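You operate a simulated robot arm through the tools that you are given. There is no shell and no other tool. Be economical: measure what you need, move in short steps, check, and stop when the job is done.

You run a simulated two-armed robot. Do the job below in one go: nothing can be reset, and whatever is moved stays where it is left.

Task
Make the middle machine safe for an air repair.
Fine: stop it, then main switch off, desk valve lever to shut, and bleed the line till the air display shows 0 kPa. Hands out of the turret and off hot parts, other controls stay.

It is judged by the outcome, as a careful person would: the job done as asked, and still so three seconds after it is handed in. It fails if anything else is knocked over, pushed out of place, dropped, spilled or broken.

Robot
Two 7-joint arms with fingered hands on one trunk, on a base that drives. Base frame: it is fixed to the floor where the robot stands at the start and does not move with it; the origin is under the middle of the robot, x ahead of it, y to its left, z up. Units: mm, degrees, N and s.
The left shoulder is at the start at [60, 177, 950], the right one opposite. With the tool pointing down near the work surface each hand reaches from about 400 to 960 mm from the robot's upright axis, wherever it stands, measured 20 degrees to its own side. Places, roughly: air knob [900, -300, 1000]; batch knob [800, -300, 500]; blower lever [900, -400, 700]; bottom heat knob [800, 0, 1000]; bottom reset button [800, 0, 1000]; counter zero button [800, -300, 700]; desk bleed button [900, -400, 800]; desk valve lever [800, -300, 900]; drain lever [900, -400, 500]; hand wheel [1200, -500, 800]; jog button [700, 100, 900]; knurl heat knob [700, -100, 1000]; knurl reset button [700, -100, 1000]; lock pin [1250, -500, 1000]; main switch [1100, -500, 1000]; mushroom button [1000, -300, 1200]. Payload 4 kg a hand.
The TCP of each hand is the grasp point between the finger pads, 37 mm short of the fingertips. In the tool frame z runs along the fingers and y along their closing line. The gripper opens to 124 mm. The gripper's body begins 43 mm behind the TCP. The gripper is a hand of 3 fingers: y runs from the thumb to the fingers, the wrist lies at [-15, -108, -202] in the tool frame, and closing takes about 1.5 s.
Orientation is that of the tool frame in the base frame, as a unit quaternion [w, x, y, z]. With the fingers straight down and the wrist toward the robot, the tool's x, y and z point along [0, 1, 0], [1, 0, 0] and [0, 0, -1] of the base frame.

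Tools
- The arms move only by the tool arm_command. It takes "left_series", "right_series" or both (then of equal length, played together; a hand with none holds still); each is a list of rows, each a list of 7 numbers: the shift along the tool's x, y, z in units of 20 mm (1.0 is 20 mm), then the turn, a rotation vector about the tool's x, y, z in units of 8 degrees (1.0 is 8 degrees), then the closure in counts, from 0 (fully open) to 255 (shut). In form: [[dx, dy, dz, wx, wy, wz, fingers], ...]. A call has 1 to 20 rows; each row shifts and turns the commanded pose from where the row before left it, along the tool's axes as they then stand. A call with a number of a shift or a turn outside -1 to 1 is refused whole. A row lasts 0.2 s, in which the tool goes at most 50 mm and 8.6 degrees; a call with a longer step from one row to the next is refused whole, and so is a gripper value outside its range. A pose out of reach is approached as far as the arm can. The call stops where the force on the tool passes 40 N (or 10 N more than at its start, if that is more) or the arm is blocked; 0.2 s more then pass. The fingers move at their own pace (about 72 mm/s each) and stop on an object; they squeeze with about 31 N. The grip force told is the motor's: it shows also when the fingers shut on nothing. Time passes only in rows, and 0.2 s behind the last, so rows that do not move let the fingers close. It gives the time, the measured TCP pose, the force on the tool (base axes), the opening and the grip force at its end, in the units of the frame above (readings bear some noise), with the torque about the TCP (base axes, N m) and any sound that the robot's microphone picked up, and new pictures: "show" is both (left out), scene, wrist or none (wrist: the cameras of the hands that moved).
- Cameras (640 x 400 px; columns grow to the right, rows downward): "scene" is now at [45.2, -36.8, 1602.5]; the picture's right is [-0.44, -0.90, 0.00], its down [-0.60, 0.29, -0.75] and it looks along [0.67, -0.33, -0.66] (base axes); focal length 266 px, centre (320, 200). "left" rides on the left gripper at [-64, -76, -137] in its tool frame; the picture's right is [-0.84, -0.26, 0.48], its down [0.48, -0.76, 0.43] and it looks along [0.26, 0.60, 0.76] (tool axes); focal length 256 px, centre (320, 200). "right" rides on the right gripper at [64, -76, -137] in its tool frame; the picture's right is [-0.84, 0.26, -0.48], its down [-0.48, -0.76, 0.43] and it looks along [-0.26, 0.60, 0.76] (tool axes); focal length 256 px, centre (320, 200). There is no depth. A picture from a camera that has moved, and an enlarged one, comes with that camera's place and axes in the base frame and with its lens.
- move_column(by): slides the trunk up (or, below 0, down) by that many mm; the arms and the scene camera ride with it, the base frame stays. It gives what a move gives, with no picture.
- drive_base(legs): drives the robot by 1 to 6 legs, each [ahead, left, turn to the left] in mm, mm and degrees, along the robot's own axes; the way and the turn of a leg run together, so that a leg with both is an arc; at most 1500 mm and 180 degrees a leg. The arms and the cameras ride along, it lands a little off, and it stops where it bumps. It gives what a move gives, and a new picture of the scene camera.
- hand_shape(shape, hand): the hand has 3 fingers and takes this shape, open, in about a second: jaw (thumb against the fingers, like two jaws); tri (thumb and two fingers); tip (a fingertip pinch); poke (one finger out to press); point (the index stretched); flat (the hand flat); cup (the hand cupped); fist (a fist). The gripper value then closes the fingers along that shape, each until it touches; the sizes above hold for jaw. It gives what a move gives, with no picture.
- aim_head(pan, tilt): turns the head with the scene camera to pan (to the left, within 86 degrees either way) and tilt (down, from -29 to 69), counted from straight ahead of the robot. It gives what a move gives, and a new picture of the scene camera.
- inspect(camera, box): a new picture of the part [left, top, right, bottom] of that camera's present view, enlarged. The clock stands still meanwhile.
- sign_off(): hands the job in; it is judged then, once.

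Go step by step. Nothing tells you exact positions but the pictures and the camera data: compare them with the known pose of the tool, close in by small moves and look again before you grip or let go. The budget is 120 turns and 260 pictures, counting those below and the enlarged ones. Unless the task says otherwise, let go and move clear before handing in, and close with one line.

The tools are called after "Call:" as a command line: name --argument value ..., lists and objects as JSON in quotes. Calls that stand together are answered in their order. arm_command: Moves the arms, as the interface text tells. Its arguments: {"type":"object","properties":{"left_series":{"type":"array","items":{"type":"array","items":{"type":"number"}}},"right_series":{"type":"array","items":{"type":"array","items":{"type":"number"}}},"show":{"type":"string","enum":["both","scene","wrist","none"]}},"required":[]} The other tools are called the same way: move_column (by) slides the trunk up or down; hand_shape (shape, hand) gives the hand a shape; drive_base (legs) drives the base; aim_head (pan, tilt) turns the head that bears the scene camera; inspect (camera, box) takes an enlarged picture of a part of a camera's view; sign_off () hands the job in.

At the start:

```text
t: 0.0
left_position: [616.1, 23.2, 1179.1]
left_tcp_rot: [0.0, 0.707, 0.707, 0.001]
left_ft_force: [-0.1, 0.3, -0.4]
left_wrist_torque: [0.02, 0.0, -0.03]
left_gripper_width: 124.0
left_gripper_force: 0.0
left_shape: jaw
right_position: [525.1, -508.5, 1187.0]
right_tcp_rot: [0.0, 0.707, 0.707, 0.0]
right_ft_force: [0.3, 0.0, 0.0]
right_wrist_torque: [0.0, 0.02, 0.02]
right_gripper_width: 123.6
right_gripper_force: 0.0
right_shape: jaw
trunk travel left (down, up): [-475.0, 115.0]
robot x, y, heading: [-0.5, 2.1, -0.1]
head pan, tilt: [-25.9, 41.5]
```

scene: 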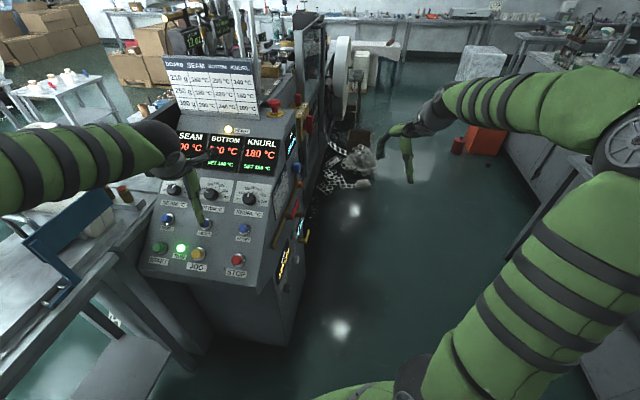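
right: 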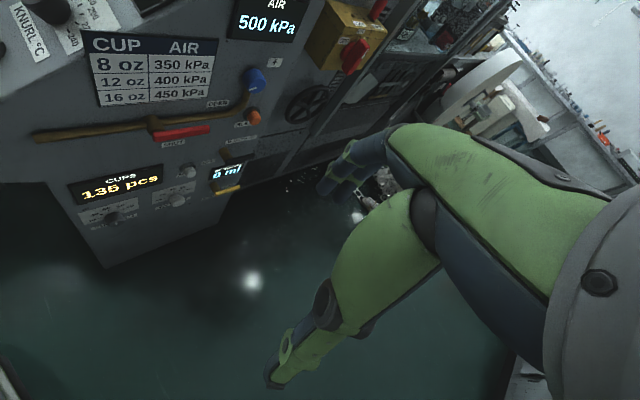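
left: 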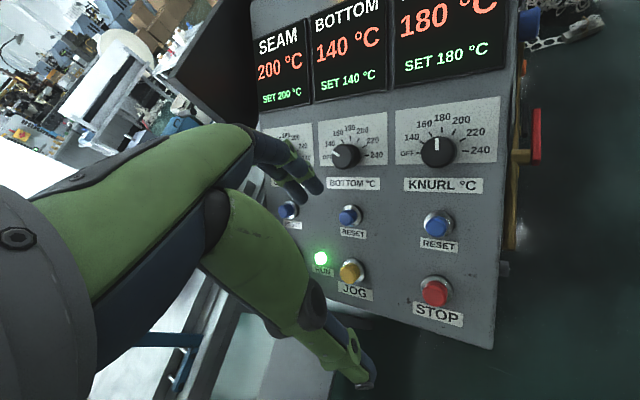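

I see the control desk in front with STOP on the sloped panel, and on its right side the air pipe, red valve lever, and the yellow main-switch box further back. I'll look closer first.

Call:
inspect --camera "scene" --box '[130, 60, 330, 300]'

Call:
inspect --camera "right" --box '[30, 0, 420, 240]'

Call:
inspect --camera "left" --box '[250, 180, 520, 350]'

```text
1.67 times, centred on (230, 180) of scene
camera zoom: at [45.2, -36.8, 1602.5], right [-0.44, -0.9, 0.0], down [-0.6, 0.29, -0.75], along [0.67, -0.33, -0.66], focal length 444 px, centre (470, 233)
```

zoom: 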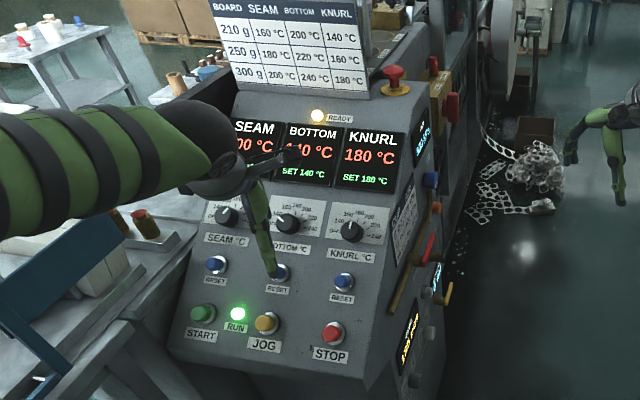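

```text
1.64 times, centred on (225, 120) of right
camera zoom: at [451.3, -445.8, 1323.1], right [0.26, -0.84, 0.48], down [-0.76, -0.48, -0.43], along [0.6, -0.26, -0.76], focal length 420 px, centre (476, 331)
```

zoom: 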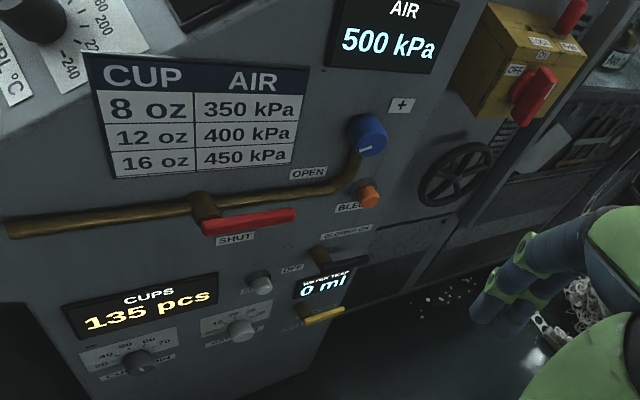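

```text
2.35 times, centred on (385, 265) of left
camera zoom: at [541.7, -40.6, 1316.8], right [-0.26, -0.84, -0.48], down [-0.76, 0.48, -0.43], along [0.6, 0.26, -0.76], focal length 602 px, centre (167, 47)
```

zoom: 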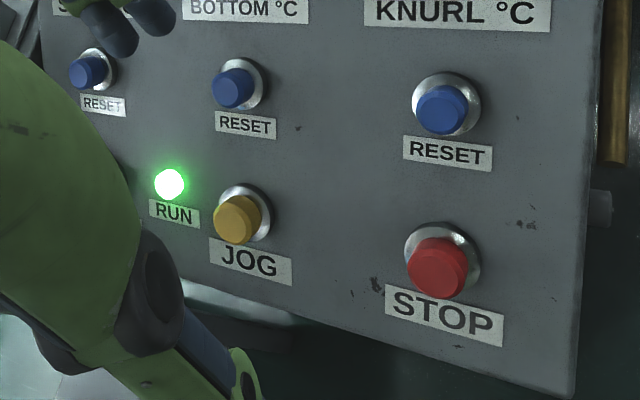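

STOP triangulates to about (621, -22, 894). The panel tilts about 31° and is turned about 36° to the right. I'll set both hands to poke and look at where the fingertip sits.

Call:
hand_shape --shape "poke" --hand "left"

Call:
hand_shape --shape "poke" --hand "right"

Call:
inspect --camera "left" --box '[0, 0, 640, 400]'

Call:
inspect --camera "scene" --box '[130, 100, 330, 300]'

```text
t: 0.9
left_position: [616.7, 24.0, 1179.2]
left_tcp_rot: [-0.001, 0.707, 0.707, 0.0]
left_ft_force: [0.6, -0.5, 0.7]
left_wrist_torque: [0.02, 0.0, -0.01]
left_gripper_width: 0.2
left_gripper_force: 0.1
left_shape: poke
right_position: [527.2, -508.5, 1186.4]
right_tcp_rot: [0.0, 0.707, 0.707, 0.0]
right_ft_force: [0.5, 0.2, -0.4]
right_wrist_torque: [-0.02, -0.03, 0.0]
right_gripper_width: 123.7
right_gripper_force: 0.0
right_shape: jaw
trunk travel left (down, up): [-475.0, 115.0]
robot x, y, heading: [-1.5, -1.8, -0.2]
head pan, tilt: [-25.9, 41.5]
```

```text
t: 1.8
left_position: [616.9, 23.4, 1179.1]
left_tcp_rot: [0.001, 0.708, 0.707, 0.0]
left_ft_force: [-0.6, 0.3, -0.1]
left_wrist_torque: [-0.01, 0.01, 0.02]
left_gripper_width: 0.2
left_gripper_force: 0.2
left_shape: poke
right_position: [526.0, -510.0, 1186.1]
right_tcp_rot: [0.0, 0.708, 0.707, 0.0]
right_ft_force: [0.4, -0.7, -0.3]
right_wrist_torque: [0.0, -0.03, 0.03]
right_gripper_width: 0.0
right_gripper_force: 0.1
right_shape: poke
trunk travel left (down, up): [-475.0, 115.0]
robot x, y, heading: [0.5, 1.6, -0.1]
head pan, tilt: [-25.9, 41.5]
```

```text
1.00 times, centred on (320, 200) of left
camera zoom: at [541.7, -40.6, 1316.8], right [-0.26, -0.84, -0.48], down [-0.76, 0.48, -0.43], along [0.6, 0.26, -0.76], focal length 256 px, centre (320, 200)
```

zoom: 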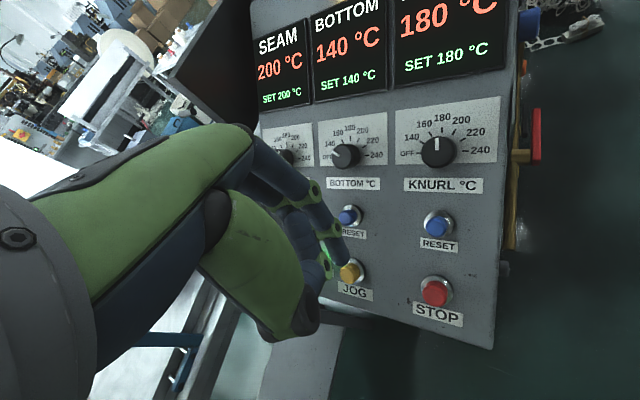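

```text
2.00 times, centred on (230, 200) of scene
camera zoom: at [45.2, -36.8, 1602.5], right [-0.44, -0.9, 0.0], down [-0.6, 0.29, -0.75], along [0.67, -0.33, -0.66], focal length 532 px, centre (500, 200)
```

zoom: 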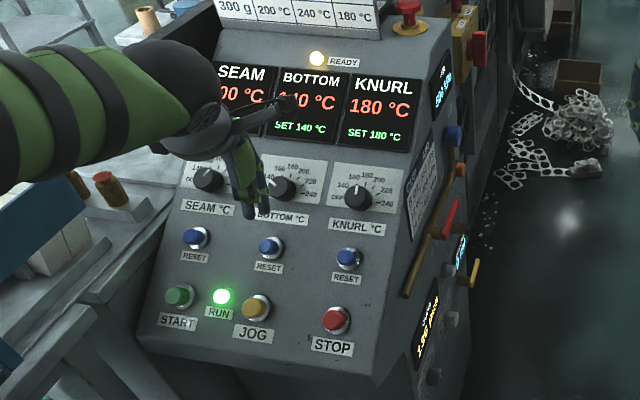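

Call:
inspect --camera "left" --box '[220, 120, 400, 350]'

Call:
inspect --camera "scene" --box '[180, 140, 240, 220]'

```text
1.74 times, centred on (310, 235) of left
camera zoom: at [541.7, -40.6, 1316.8], right [-0.26, -0.84, -0.48], down [-0.76, 0.48, -0.43], along [0.6, 0.26, -0.76], focal length 445 px, centre (337, 139)
```

zoom: 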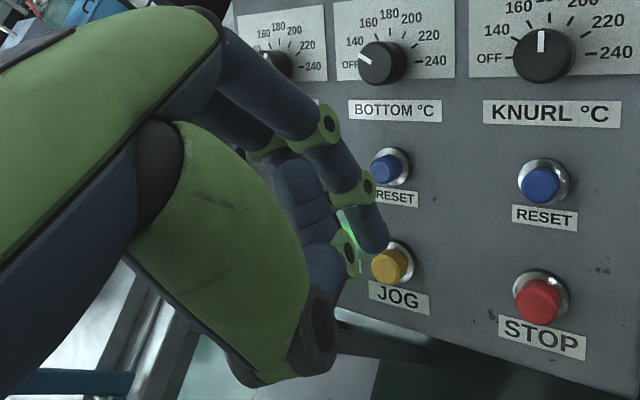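

```text
5.00 times, centred on (210, 180) of scene
camera zoom: at [45.2, -36.8, 1602.5], right [-0.44, -0.9, 0.0], down [-0.6, 0.29, -0.75], along [0.67, -0.33, -0.66], focal length 1331 px, centre (870, 300)
```

zoom: 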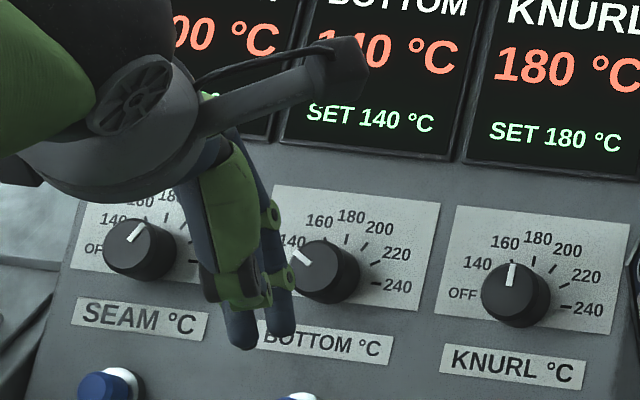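

The index tip sits about 35 mm ahead of the TCP. I'll lower the left hand and tilt it square to the panel, short of the STOP button.

Call:
arm_command --left_series '[[-0.09, -0.32, 1, 0, 0, 0, 0], [-0.09, -0.32, 1, 0, 0, 0, 0], [-0.09, -0.32, 1, 0, 0, 0, 0], [-0.09, -0.32, 1, 0, 0, 0, 0], [-0.09, -0.32, 1, 0, 0, 0, 0], [0, 0, 0, -0.795, -0.578, 0, 0], [0, 0, 0, -0.795, -0.578, 0, 0], [0, 0, 0, -0.795, -0.578, 0, 0], [0, 0, 0, -0.795, -0.578, 0, 0]]' --show "both"

```text
t: 3.8
left_position: [585.1, 13.7, 1079.5]
left_tcp_rot: [0.269, 0.681, 0.679, 0.041]
left_ft_force: [-0.1, -0.4, 0.1]
left_wrist_torque: [-0.02, 0.0, -0.03]
left_gripper_width: 0.0
left_gripper_force: 0.0
left_shape: poke
right_position: [526.7, -508.9, 1187.8]
right_tcp_rot: [0.0, 0.707, 0.707, 0.0]
right_ft_force: [0.8, -0.6, -0.5]
right_wrist_torque: [0.02, 0.0, 0.01]
right_gripper_width: 0.1
right_gripper_force: 0.1
right_shape: poke
trunk travel left (down, up): [-475.0, 115.0]
robot x, y, heading: [-1.7, 0.5, 0.3]
head pan, tilt: [-25.9, 41.5]
camera scene: at [45.5, -36.5, 1602.5], right [-0.44, -0.9, 0.0], down [-0.6, 0.29, -0.75], along [0.67, -0.33, -0.66], focal length 266 px, centre (320, 200)
camera left: at [455.1, -9.7, 1184.4], right [-0.09, -0.96, -0.26], down [-0.47, 0.27, -0.84], along [0.88, 0.05, -0.47], focal length 256 px, centre (320, 200)
```

scene: 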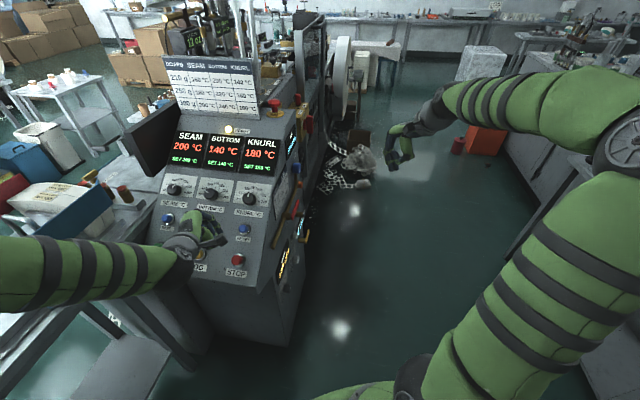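
left: 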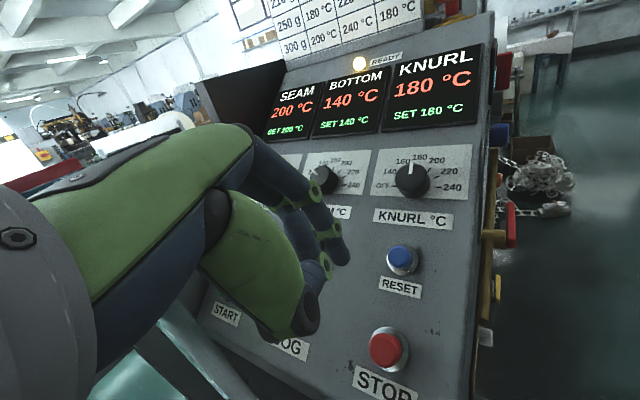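

Call:
arm_command --left_series '[[0.323, -0.443, 0.896, 0, 0, 0, 0], [0.323, -0.443, 0.896, 0, 0, 0, 0], [0.323, -0.443, 0.896, 0, 0, 0, 0], [0.323, -0.443, 0.896, 0, 0, 0, 0], [0.323, -0.443, 0.896, 0, 0, 0, 0]]' --show "both"

Call:
inspect --camera "scene" --box '[160, 190, 280, 300]'

```text
t: 5.0
left_position: [585.0, 16.0, 973.0]
left_tcp_rot: [0.268, 0.681, 0.68, 0.042]
left_ft_force: [-0.4, 0.2, -0.2]
left_wrist_torque: [-0.01, 0.02, 0.01]
left_gripper_width: 0.1
left_gripper_force: 0.0
left_shape: poke
right_position: [527.3, -508.2, 1187.4]
right_tcp_rot: [0.0, 0.707, 0.707, 0.001]
right_ft_force: [-0.1, 0.2, -0.8]
right_wrist_torque: [0.0, 0.0, 0.0]
right_gripper_width: 0.2
right_gripper_force: 0.1
right_shape: poke
trunk travel left (down, up): [-475.0, 115.0]
robot x, y, heading: [0.6, -0.7, -0.0]
head pan, tilt: [-25.9, 41.5]
camera scene: at [45.7, -36.5, 1602.5], right [-0.44, -0.9, 0.0], down [-0.6, 0.29, -0.75], along [0.67, -0.33, -0.66], focal length 266 px, centre (320, 200)
camera left: at [454.7, -9.6, 1079.0], right [-0.09, -0.96, -0.26], down [-0.47, 0.27, -0.84], along [0.88, 0.05, -0.47], focal length 256 px, centre (320, 200)
```

scene: 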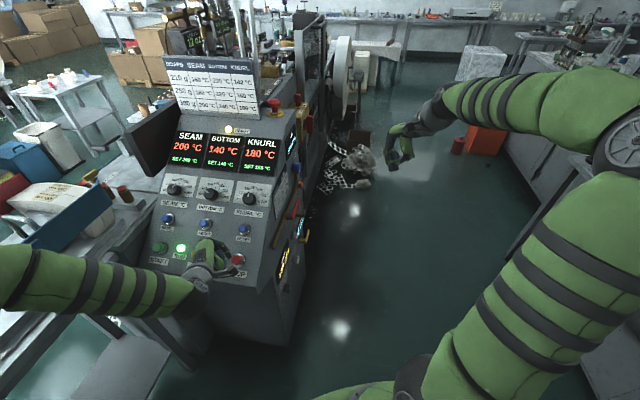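
left: 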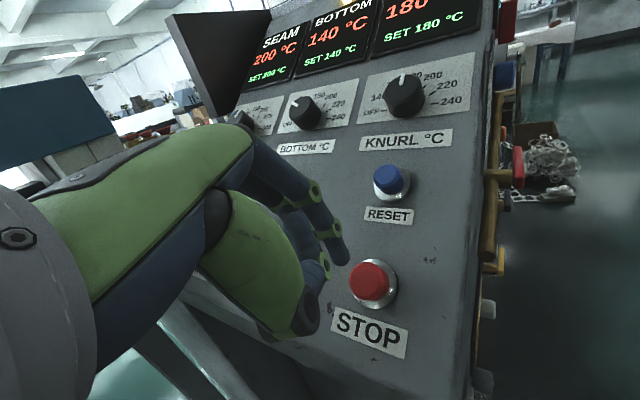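

```text
3.64 times, centred on (220, 245) of scene
camera zoom: at [45.7, -36.5, 1602.5], right [-0.44, -0.9, 0.0], down [-0.6, 0.29, -0.75], along [0.67, -0.33, -0.66], focal length 968 px, centre (684, 36)
```

zoom: 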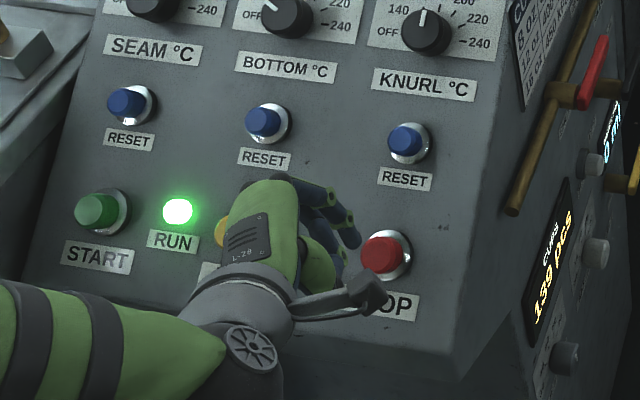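

Call:
arm_command --left_series '[[0, 0, 1, 0, 0, 0, 0], [0, 0, 1, 0, 0, 0, 0], [0, 0, 0.3, 0, 0, 0, 0], [0, 0, 0.3, 0, 0, 0, 0], [0, 0, 0.3, 0, 0, 0, 0]]' --show "both"

Call:
inspect --camera "scene" --box '[160, 190, 280, 300]'

```text
t: 6.2
left_position: [607.9, -2.6, 935.5]
left_tcp_rot: [0.275, 0.678, 0.68, 0.047]
left_ft_force: [-11.7, 7.8, 19.4]
left_wrist_torque: [0.25, 0.76, -0.14]
left_gripper_width: 0.1
left_gripper_force: 0.1
left_shape: poke
right_position: [523.1, -508.1, 1189.1]
right_tcp_rot: [0.001, 0.706, 0.708, 0.0]
right_ft_force: [-0.5, 0.3, -0.2]
right_wrist_torque: [0.02, 0.0, 0.02]
right_gripper_width: 0.0
right_gripper_force: 0.0
right_shape: poke
trunk travel left (down, up): [-475.0, 115.0]
robot x, y, heading: [-1.9, 1.9, 0.0]
head pan, tilt: [-25.9, 41.5]
heard: click
stopped in row 5 (left hand): the force on the tool passed its limit (the readings are from after the stop); the commanded pose is now the measured one
camera scene: at [40.6, -35.0, 1603.1], right [-0.43, -0.9, 0.0], down [-0.6, 0.29, -0.75], along [0.68, -0.33, -0.66], focal length 266 px, centre (320, 200)
camera left: at [477.4, -26.1, 1037.5], right [-0.08, -0.96, -0.26], down [-0.45, 0.27, -0.85], along [0.89, 0.05, -0.46], focal length 256 px, centre (320, 200)
```

scene: 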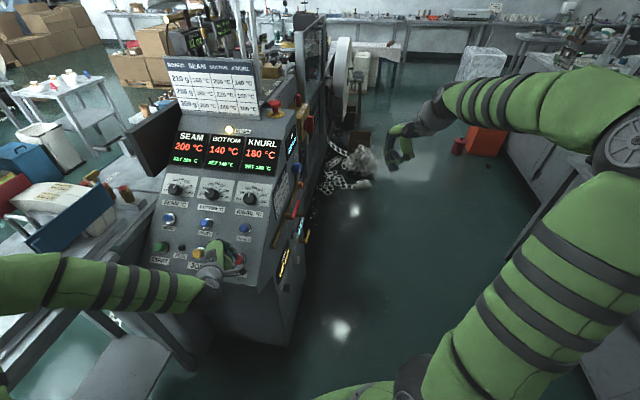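
left: 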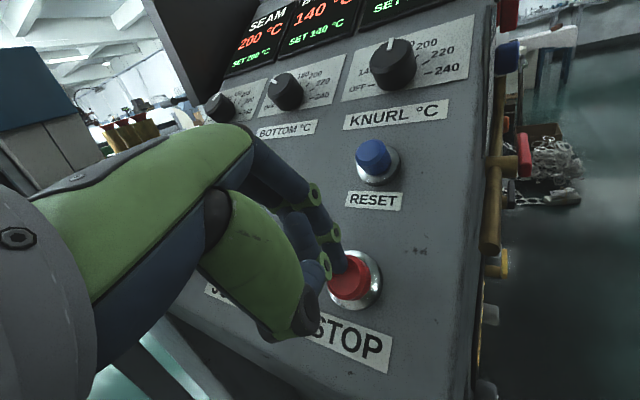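

```text
3.64 times, centred on (220, 245) of scene
camera zoom: at [40.6, -35.0, 1603.1], right [-0.43, -0.9, 0.0], down [-0.6, 0.29, -0.75], along [0.68, -0.33, -0.66], focal length 968 px, centre (684, 36)
```

zoom: 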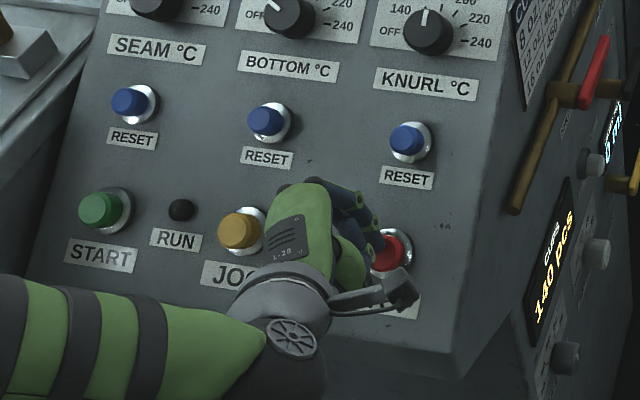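

STOP clicked, and the RUN lamp is dark. I'll withdraw the left hand and turn the right one to face the side panel.

Call:
arm_command --left_series '[[0, 0, -1, 0, 0, 0, 0], [0, 0, -1, 0, 0, 0, 0], [0, 0, -1, 0, 0, 0, 0], [0, 0, -1, 0, 0, 0, 0], [0, 0, -1, 0, 0, 0, 0], [0, 0, -1, 0, 0, 0, 0], [0, 0, -1, 0, 0, 0, 0], [0, 0, -1, 0, 0, 0, 0], [0, 0, -0.5, 0, 0, 0, 0], [0, 0, -0.5, 0, 0, 0, 0], [0, 0, 0, 0, 0, 0, 0], [0, 0, 0, 0, 0, 0, 0], [0, 0, 0, 0, 0, 0, 0]]' --right_series '[[0, 0, 0, 0, 0, -0.964, 0], [0, 0, 0, 0, 0, -0.964, 0], [0, 0, 0, 0, 0, -0.964, 0], [0, 0, 0, 0, 0, -0.964, 0], [0, 0, 0, 0, 0, -0.964, 0], [0, 0, 0, 0, 0, -0.964, 0], [0, 0, 0, 0, 0, -0.964, 0], [0, 0, 0, -0.94, 0, 0, 0], [0, 0, 0, -0.94, 0, 0, 0], [0, 0, 0, -0.94, 0, 0, 0], [0, 0, 0, -0.94, 0, 0, 0], [0, 0, 0, -0.94, 0, 0, 0], [0, 0, 0, -0.94, 0, 0, 0]]' --show "both"

```text
t: 9.0
left_position: [533.6, 50.2, 1082.2]
left_tcp_rot: [0.271, 0.679, 0.68, 0.045]
left_ft_force: [0.3, 0.5, 0.1]
left_wrist_torque: [0.03, 0.02, 0.0]
left_gripper_width: 0.2
left_gripper_force: 0.0
left_shape: poke
right_position: [527.4, -508.5, 1187.4]
right_tcp_rot: [0.119, 0.284, 0.878, 0.367]
right_ft_force: [0.0, -0.3, -0.2]
right_wrist_torque: [-0.02, 0.01, 0.01]
right_gripper_width: 0.2
right_gripper_force: 0.1
right_shape: poke
trunk travel left (down, up): [-475.0, 115.0]
robot x, y, heading: [0.8, -0.4, -0.1]
head pan, tilt: [-25.9, 41.5]
camera scene: at [45.1, -37.0, 1602.5], right [-0.44, -0.9, 0.0], down [-0.6, 0.29, -0.75], along [0.67, -0.33, -0.66], focal length 266 px, centre (320, 200)
camera right: at [387.5, -593.6, 1228.8], right [0.58, -0.62, 0.52], down [0.26, -0.47, -0.85], along [0.77, 0.63, -0.11], focal length 256 px, centre (320, 200)
camera left: at [402.2, 27.2, 1186.2], right [-0.08, -0.96, -0.26], down [-0.46, 0.27, -0.84], along [0.88, 0.05, -0.47], focal length 256 px, centre (320, 200)
```

scene: 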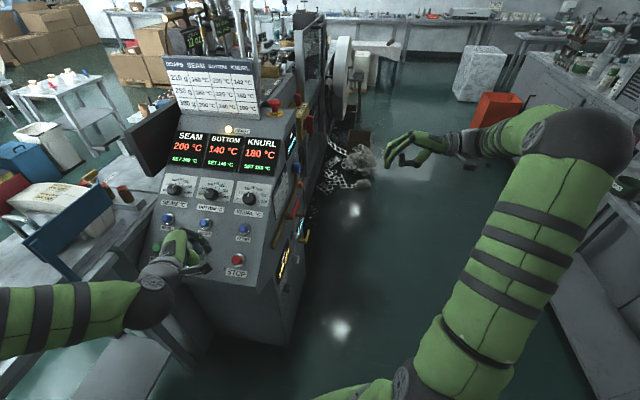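
right: 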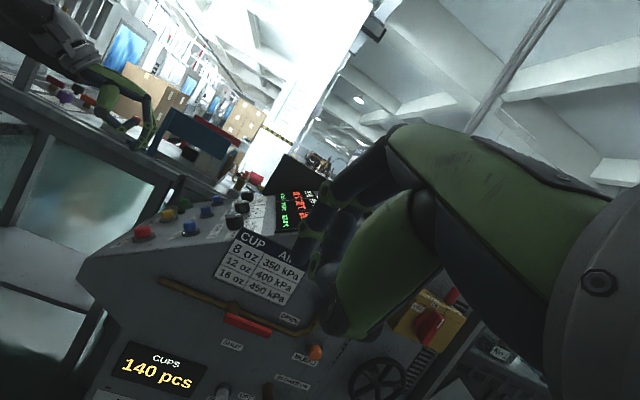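
left: 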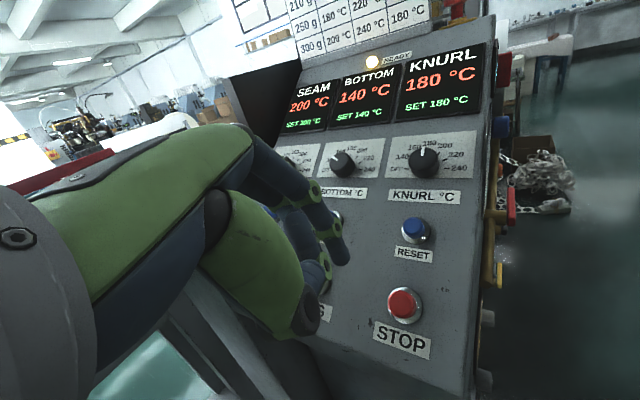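

Call:
arm_command --right_series '[[-0.114, -0.52, 0.955, 0, 0, 0, 0], [-0.114, -0.52, 0.955, 0, 0, 0, 0], [-0.114, -0.52, 0.955, 0, 0, 0, 0], [-0.114, -0.52, 0.955, 0, 0, 0, 0], [-0.114, -0.52, 0.955, 0, 0, 0, 0], [-0.114, -0.52, 0.955, 0, 0, 0, 0], [-0.114, -0.52, 0.955, 0, 0, 0, 0], [-0.114, -0.52, 0.955, 0, 0, 0, 0], [-0.114, -0.52, 0.955, 0, 0, 0, 0], [-0.114, -0.52, 0.955, 0, 0, 0, 0], [-0.114, -0.52, 0.955, 0, 0, 0, 0]]' --show "both"

Call:
inspect --camera "right" --box '[80, 100, 500, 400]'

Call:
inspect --camera "scene" --box '[255, 90, 345, 240]'

```text
t: 11.4
left_position: [532.0, 53.3, 1081.6]
left_tcp_rot: [0.272, 0.68, 0.68, 0.045]
left_ft_force: [-0.3, 1.2, -0.2]
left_wrist_torque: [0.01, -0.02, -0.01]
left_gripper_width: 0.0
left_gripper_force: 0.1
left_shape: poke
right_position: [587.8, -468.4, 956.4]
right_tcp_rot: [0.119, 0.286, 0.878, 0.365]
right_ft_force: [-0.1, 0.2, 0.5]
right_wrist_torque: [0.01, -0.01, 0.03]
right_gripper_width: 0.2
right_gripper_force: 0.0
right_shape: poke
trunk travel left (down, up): [-475.0, 115.0]
robot x, y, heading: [-1.6, 1.3, 0.0]
head pan, tilt: [-25.9, 41.5]
camera scene: at [45.3, -36.8, 1602.5], right [-0.44, -0.9, 0.0], down [-0.6, 0.29, -0.75], along [0.67, -0.33, -0.66], focal length 266 px, centre (320, 200)
camera right: at [449.7, -552.9, 998.7], right [0.58, -0.62, 0.52], down [0.26, -0.47, -0.85], along [0.77, 0.63, -0.11], focal length 256 px, centre (320, 200)
```

scene: 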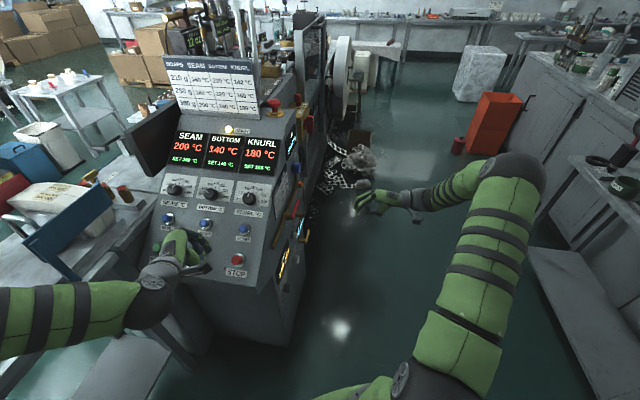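
right: 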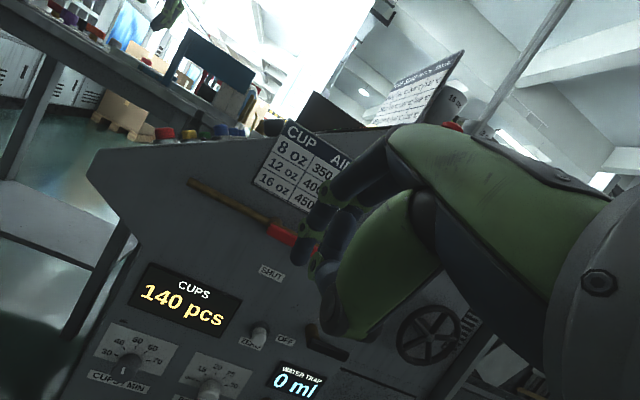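

```text
1.33 times, centred on (290, 250) of right
camera zoom: at [449.7, -552.9, 998.7], right [0.58, -0.62, 0.52], down [0.26, -0.47, -0.85], along [0.77, 0.63, -0.11], focal length 341 px, centre (360, 133)
```

zoom: 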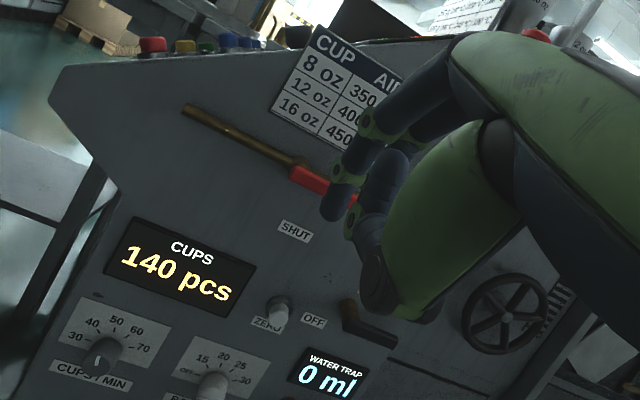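

```text
2.67 times, centred on (300, 165) of scene
camera zoom: at [45.3, -36.8, 1602.5], right [-0.44, -0.9, 0.0], down [-0.6, 0.29, -0.75], along [0.67, -0.33, -0.66], focal length 710 px, centre (373, 293)
```

zoom: 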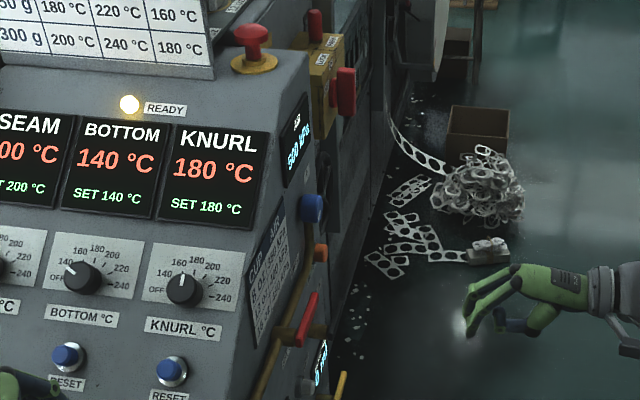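

The SHUT label is directly below the valve hub, so the lever swings 90° down. The main switch is out of reach from here. I'll tuck both arms, then drive round to face the side of the desk.

Call:
arm_command --left_series '[[0.5, -0.43, -0.966, 0, 0, 0, 0], [0.5, -0.43, -0.966, 0, 0, 0, 0], [0.5, -0.43, -0.966, 0, 0, 0, 0], [0.5, -0.43, -0.966, 0, 0, 0, 0], [0.5, -0.43, -0.966, 0, 0, 0, 0], [0.5, -0.43, -0.966, 0, 0, 0, 0], [0.5, -0.43, -0.966, 0, 0, 0, 0], [0.5, -0.43, -0.966, 0, 0, 0, 0], [0.5, -0.43, -0.966, 0, 0, 0, 0], [0.5, -0.43, -0.966, 0, 0, 0, 0]]' --right_series '[[0.87, -0.336, -0.336, 0, 0, 0, 0], [0.87, -0.336, -0.336, 0, 0, 0, 0], [0.87, -0.336, -0.336, 0, 0, 0, 0], [0.87, -0.336, -0.336, 0, 0, 0, 0], [0.87, -0.336, -0.336, 0, 0, 0, 0], [0.87, -0.336, -0.336, 0, 0, 0, 0], [0.87, -0.336, -0.336, 0, 0, 0, 0], [0, 0, 0, 0, 0, 0, 0], [0, 0, 0, 0, 0, 0, 0], [0, 0, 0, 0, 0, 0, 0]]' --show "none"

Call:
hand_shape --shape "point" --hand "right"

Call:
inspect --camera "right" --box '[0, 0, 640, 400]'

Call:
inspect --camera "scene" --box '[0, 0, 640, 400]'

```text
t: 13.6
left_position: [432.5, 189.7, 1216.4]
left_tcp_rot: [0.271, 0.68, 0.679, 0.044]
left_ft_force: [-1.2, 0.2, -0.1]
left_wrist_torque: [-0.01, 0.03, -0.01]
left_gripper_width: 0.3
left_gripper_force: 0.1
left_shape: poke
left hand out of reach, approached as far as the arm can: row 3, 4, 5, 6, 7, 8, 9
right_position: [449.4, -451.4, 958.2]
right_tcp_rot: [0.12, 0.286, 0.878, 0.364]
right_ft_force: [0.6, -0.7, -0.2]
right_wrist_torque: [0.0, -0.01, -0.01]
right_gripper_width: 0.1
right_gripper_force: 0.1
right_shape: poke
trunk travel left (down, up): [-475.0, 115.0]
robot x, y, heading: [-4.9, -0.8, -0.2]
head pan, tilt: [-25.9, 41.5]
```

```text
t: 14.5
left_position: [433.4, 189.8, 1217.3]
left_tcp_rot: [0.271, 0.679, 0.681, 0.044]
left_ft_force: [1.2, 0.1, -0.3]
left_wrist_torque: [-0.01, 0.04, 0.01]
left_gripper_width: 0.0
left_gripper_force: 0.1
left_shape: poke
right_position: [449.5, -450.4, 958.4]
right_tcp_rot: [0.119, 0.285, 0.878, 0.365]
right_ft_force: [-1.1, 0.3, -0.2]
right_wrist_torque: [0.01, -0.02, 0.0]
right_gripper_width: 118.1
right_gripper_force: 0.0
right_shape: point
trunk travel left (down, up): [-475.0, 115.0]
robot x, y, heading: [2.0, 0.1, 0.1]
head pan, tilt: [-25.9, 41.5]
```

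```text
1.00 times, centred on (320, 200) of right
camera zoom: at [311.1, -535.9, 1000.7], right [0.58, -0.62, 0.52], down [0.26, -0.47, -0.85], along [0.77, 0.63, -0.11], focal length 256 px, centre (320, 200)
```

zoom: 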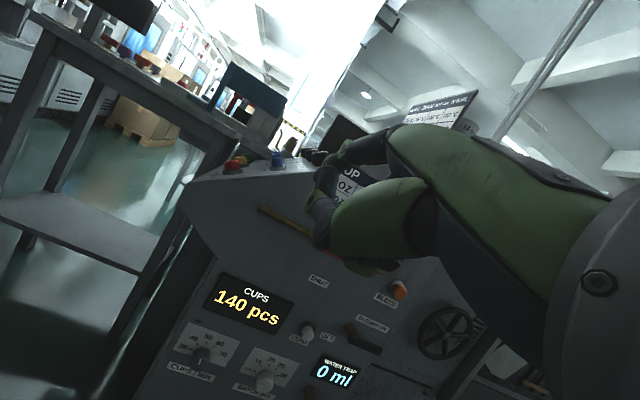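

```text
1.00 times, centred on (320, 200) of scene
camera zoom: at [44.9, -36.6, 1602.5], right [-0.44, -0.9, 0.0], down [-0.6, 0.29, -0.75], along [0.67, -0.33, -0.66], focal length 266 px, centre (320, 200)
```

zoom: 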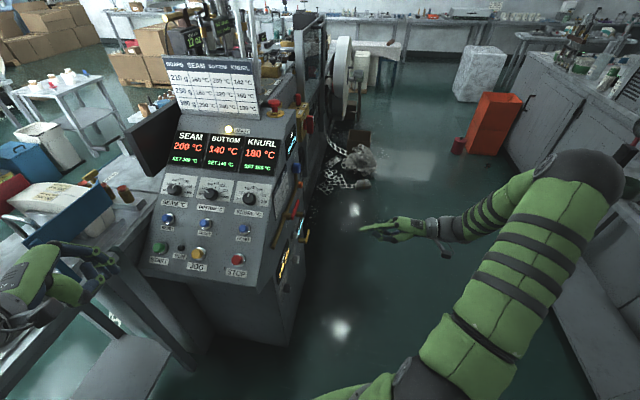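

Call:
drive_base --legs '[[440, -640, 0], [0, 0, 35]]'

Call:
aim_head --pan 10 --tilt 38

```text
t: 20.4
left_position: [693.8, -232.2, 1217.3]
left_tcp_rot: [0.246, 0.44, 0.855, 0.124]
left_ft_force: [0.6, 0.1, 1.2]
left_wrist_torque: [-0.01, 0.01, -0.04]
left_gripper_width: 0.0
left_gripper_force: 0.1
left_shape: poke
right_position: [1079.3, -746.5, 958.4]
right_tcp_rot: [0.002, 0.004, 0.923, 0.384]
right_ft_force: [0.9, 0.4, -0.2]
right_wrist_torque: [0.0, -0.02, 0.0]
right_gripper_width: 118.2
right_gripper_force: 0.2
right_shape: point
trunk travel left (down, up): [-475.0, 115.0]
robot x, y, heading: [445.5, -635.8, 35.9]
head pan, tilt: [-25.9, 41.5]
camera scene: at [508.7, -642.4, 1602.5], right [0.17, -0.99, 0.0], down [-0.65, -0.11, -0.75], along [0.74, 0.13, -0.66], focal length 266 px, centre (320, 200)
```

scene: 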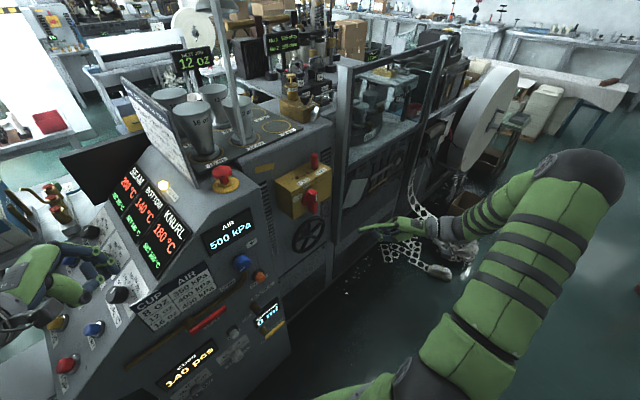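

```text
t: 21.4
left_position: [692.7, -231.8, 1216.1]
left_tcp_rot: [0.245, 0.44, 0.855, 0.125]
left_ft_force: [-0.8, -0.4, -0.1]
left_wrist_torque: [0.01, 0.04, -0.01]
left_gripper_width: 0.0
left_gripper_force: 0.0
left_shape: poke
right_position: [1079.6, -745.7, 958.9]
right_tcp_rot: [0.001, 0.004, 0.923, 0.384]
right_ft_force: [0.0, 0.3, -0.1]
right_wrist_torque: [0.01, 0.0, 0.01]
right_gripper_width: 118.2
right_gripper_force: 0.0
right_shape: point
trunk travel left (down, up): [-475.0, 115.0]
robot x, y, heading: [453.8, -639.8, 35.5]
head pan, tilt: [10.0, 38.0]
camera scene: at [486.5, -595.1, 1607.8], right [0.71, -0.7, 0.0], down [-0.43, -0.44, -0.79], along [0.55, 0.56, -0.62], focal length 266 px, centre (320, 200)
```

scene: 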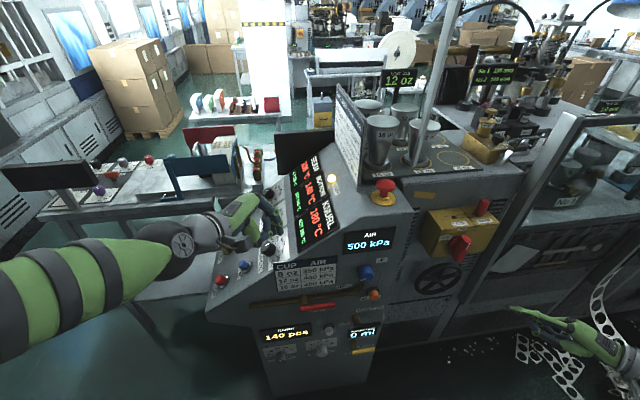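

Call:
inspect --camera "scene" --box '[400, 180, 510, 300]'

Call:
inspect --camera "scene" --box '[240, 220, 400, 370]'

Call:
inspect --camera "right" --box '[0, 0, 640, 400]'

```text
3.33 times, centred on (455, 240) of scene
camera zoom: at [486.5, -595.1, 1607.8], right [0.71, -0.7, 0.0], down [-0.43, -0.44, -0.79], along [0.55, 0.56, -0.62], focal length 888 px, centre (-130, 67)
```

zoom: 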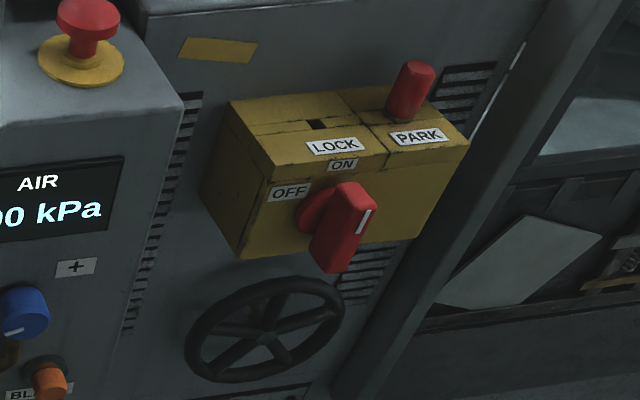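

```text
2.67 times, centred on (320, 295) of scene
camera zoom: at [486.5, -595.1, 1607.8], right [0.71, -0.7, 0.0], down [-0.43, -0.44, -0.79], along [0.55, 0.56, -0.62], focal length 710 px, centre (320, -53)
```

zoom: 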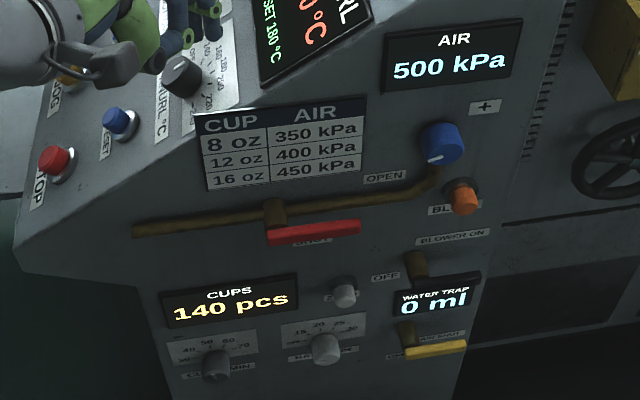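

```text
1.00 times, centred on (320, 200) of right
camera zoom: at [1015.7, -895.3, 1000.7], right [0.84, -0.17, 0.52], down [0.48, -0.23, -0.85], along [0.26, 0.96, -0.11], focal length 256 px, centre (320, 200)
```

zoom: 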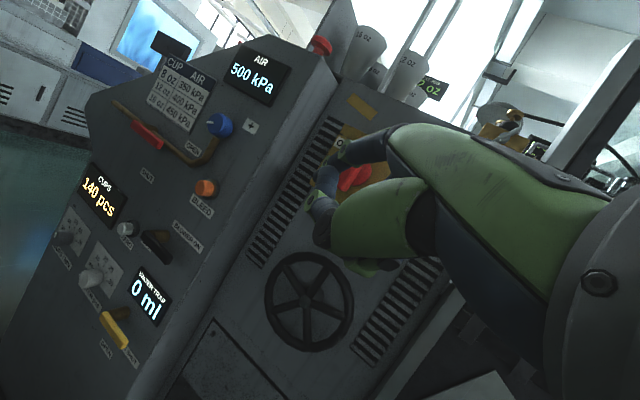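

Main switch handle is near (1149, -513, 1014). It stands at ON and OFF is a quarter turn anticlockwise. I'll shape the right hand as a jaw and turn it square to the switch, staying well back.

Call:
hand_shape --shape "jaw" --hand "right"

Call:
arm_command --right_series '[[0, 0, 0, -0.94, 0, 0, 0], [0, 0, 0, -0.94, 0, 0, 0], [0, 0, 0, -0.94, 0, 0, 0], [0, 0, 0, -0.94, 0, 0, 0], [0, 0, 0, -0.94, 0, 0, 0], [0, 0, 0, -0.94, 0, 0, 0], [0, 0, 0, 0, -0.9, 0, 0], [0, 0, 0, 0, -0.9, 0, 0], [0, 0, 0, 0, -0.9, 0, 0], [0, 0, 0, 0, -0.9, 0, 0], [0, 0, 0, 0, -0.9, 0, 0]]' --show "both"

```text
t: 22.3
left_position: [693.4, -232.4, 1217.2]
left_tcp_rot: [0.244, 0.439, 0.856, 0.126]
left_ft_force: [-0.5, -0.9, -0.4]
left_wrist_torque: [0.0, 0.0, 0.0]
left_gripper_width: 0.0
left_gripper_force: 0.1
left_shape: poke
right_position: [1078.8, -745.3, 958.2]
right_tcp_rot: [0.002, 0.004, 0.924, 0.383]
right_ft_force: [-0.2, -0.3, 0.3]
right_wrist_torque: [-0.01, -0.02, -0.03]
right_gripper_width: 123.9
right_gripper_force: 0.1
right_shape: jaw
trunk travel left (down, up): [-475.0, 115.0]
robot x, y, heading: [450.9, -638.7, 35.3]
head pan, tilt: [10.0, 38.0]
```

```text
t: 24.7
left_position: [692.9, -232.5, 1216.6]
left_tcp_rot: [0.245, 0.44, 0.855, 0.125]
left_ft_force: [0.3, 0.2, 0.4]
left_wrist_torque: [-0.02, 0.0, 0.0]
left_gripper_width: 0.0
left_gripper_force: 0.2
left_shape: poke
right_position: [1079.4, -743.9, 960.7]
right_tcp_rot: [0.222, 0.222, 0.67, 0.673]
right_ft_force: [0.1, 0.2, 0.0]
right_wrist_torque: [0.0, -0.01, -0.01]
right_gripper_width: 123.8
right_gripper_force: 0.0
right_shape: jaw
trunk travel left (down, up): [-475.0, 115.0]
robot x, y, heading: [451.4, -637.8, 35.5]
head pan, tilt: [10.0, 38.0]
camera scene: at [486.1, -594.9, 1608.0], right [0.71, -0.7, 0.0], down [-0.43, -0.44, -0.79], along [0.55, 0.56, -0.62], focal length 266 px, centre (320, 200)
camera right: at [948.1, -817.0, 883.2], right [0.38, -0.89, 0.25], down [0.65, 0.06, -0.76], along [0.66, 0.46, 0.6], focal length 256 px, centre (320, 200)
```

scene: 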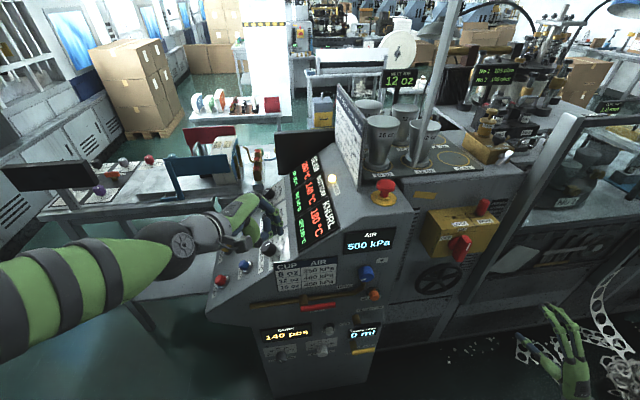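
right: 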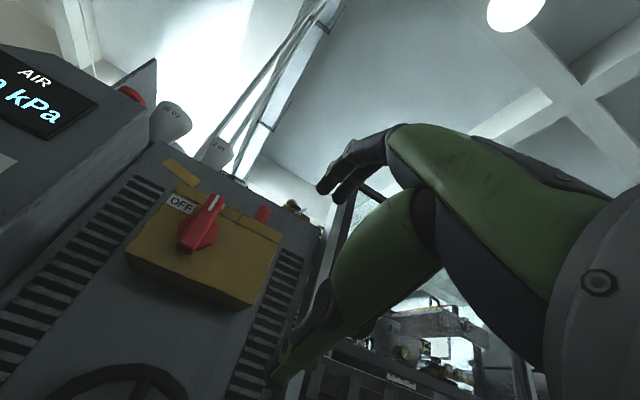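

Call:
arm_command --right_series '[[0, 0, 0, 0, 0, 0.9375, 0], [0, 0, 0, 0, 0, 0.9375, 0], [0, 0, 0, 0, 0, 0.9375, 0], [0, 0, 0, 0, 0, 0.9375, 0], [0, 0, 0, 0, 0, 0.9375, 0], [0, 0, 0, 0, 0, 0.9375, 0], [0, 0, 0, 0, 0, 0.9375, 0], [0, 0, 0, 0, 0, 0.9375, 0], [0, 0, 0, 0, 0, 0.9375, 0], [0, 0, 0, 0, 0, 0.9375, 0], [0, 0, 0, 0, 0, 0.9375, 0], [0, 0, 0, 0, 0, 0.9375, 0]]' --show "both"

```text
t: 27.3
left_position: [693.4, -232.1, 1215.7]
left_tcp_rot: [0.245, 0.44, 0.855, 0.125]
left_ft_force: [1.0, 0.3, -0.9]
left_wrist_torque: [-0.03, 0.01, 0.01]
left_gripper_width: 0.0
left_gripper_force: 0.1
left_shape: poke
right_position: [1090.0, -752.2, 946.7]
right_tcp_rot: [-0.32, 0.631, 0.316, 0.632]
right_ft_force: [0.2, 0.1, -0.7]
right_wrist_torque: [-0.02, -0.02, -0.01]
right_gripper_width: 123.8
right_gripper_force: 0.0
right_shape: jaw
right hand out of reach, approached as far as the arm can: row 7, 8
trunk travel left (down, up): [-475.0, 115.0]
robot x, y, heading: [454.6, -638.3, 35.5]
head pan, tilt: [10.0, 38.0]
camera scene: at [486.5, -594.5, 1607.7], right [0.71, -0.7, 0.0], down [-0.43, -0.44, -0.79], along [0.55, 0.56, -0.62], focal length 266 px, centre (320, 200)
camera right: at [949.4, -817.3, 1009.1], right [-0.08, -0.54, -0.84], down [-0.35, 0.8, -0.48], along [0.93, 0.26, -0.26], focal length 256 px, centre (320, 200)
```

scene: 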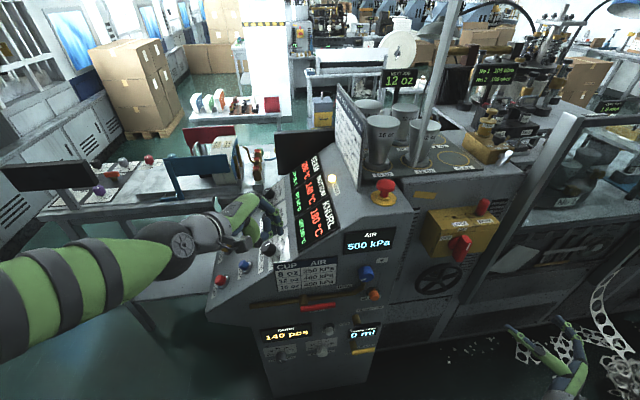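
right: 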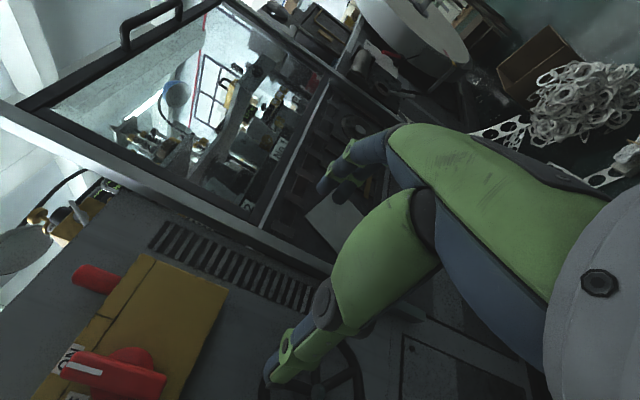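

Call:
arm_command --right_series '[[0.68, -0.85, 0.95, 0, 0, 0, 0], [0.68, -0.85, 0.95, 0, 0, 0, 0], [0.68, -0.85, 0.95, 0, 0, 0, 0], [0.68, -0.85, 0.95, 0, 0, 0, 0], [0.68, -0.85, 0.95, 0, 0, 0, 0], [0.68, -0.85, 0.95, 0, 0, 0, 0], [0, 0, 0, 0, 0, 0, 0], [0, 0, 0, 0, 0, 0, 0]]' --show "both"

Call:
inspect --camera "scene" --box '[390, 180, 550, 320]'

```text
t: 29.1
left_position: [692.5, -232.3, 1217.0]
left_tcp_rot: [0.245, 0.44, 0.855, 0.125]
left_ft_force: [-0.2, -0.4, -0.1]
left_wrist_torque: [-0.01, 0.0, 0.0]
left_gripper_width: 0.0
left_gripper_force: 0.0
left_shape: poke
right_position: [1099.5, -597.6, 1015.6]
right_tcp_rot: [-0.319, 0.631, 0.317, 0.632]
right_ft_force: [0.0, -0.4, 0.8]
right_wrist_torque: [0.04, 0.01, 0.0]
right_gripper_width: 123.9
right_gripper_force: 0.0
right_shape: jaw
right hand out of reach, approached as far as the arm can: row 2, 3, 4
trunk travel left (down, up): [-475.0, 115.0]
robot x, y, heading: [446.3, -638.6, 35.6]
head pan, tilt: [10.0, 38.0]
camera scene: at [486.4, -594.7, 1607.8], right [0.71, -0.7, 0.0], down [-0.43, -0.44, -0.79], along [0.55, 0.56, -0.62], focal length 266 px, centre (320, 200)
camera right: at [958.2, -662.7, 1079.2], right [-0.08, -0.54, -0.84], down [-0.35, 0.8, -0.48], along [0.93, 0.26, -0.25], focal length 256 px, centre (320, 200)
```

scene: 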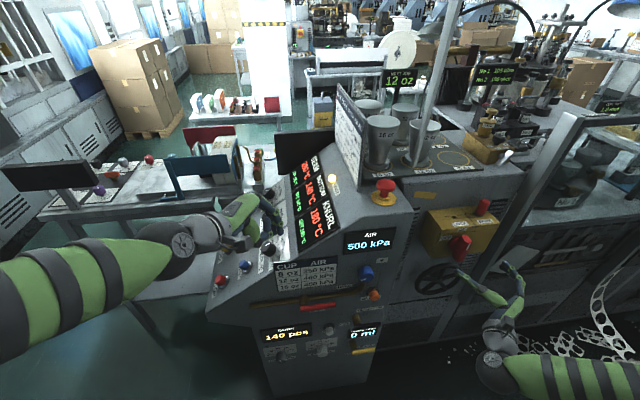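
right: 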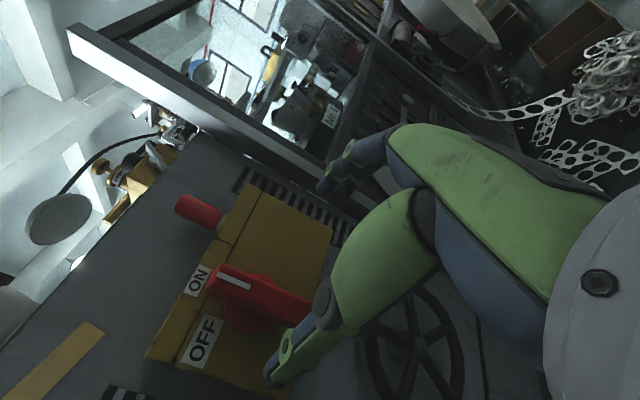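

```text
2.86 times, centred on (470, 250) of scene
camera zoom: at [486.4, -594.7, 1607.8], right [0.71, -0.7, 0.0], down [-0.43, -0.44, -0.79], along [0.55, 0.56, -0.62], focal length 761 px, centre (-109, 57)
```

zoom: 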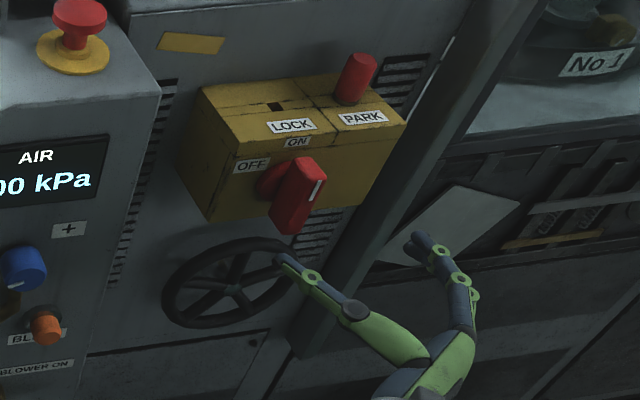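

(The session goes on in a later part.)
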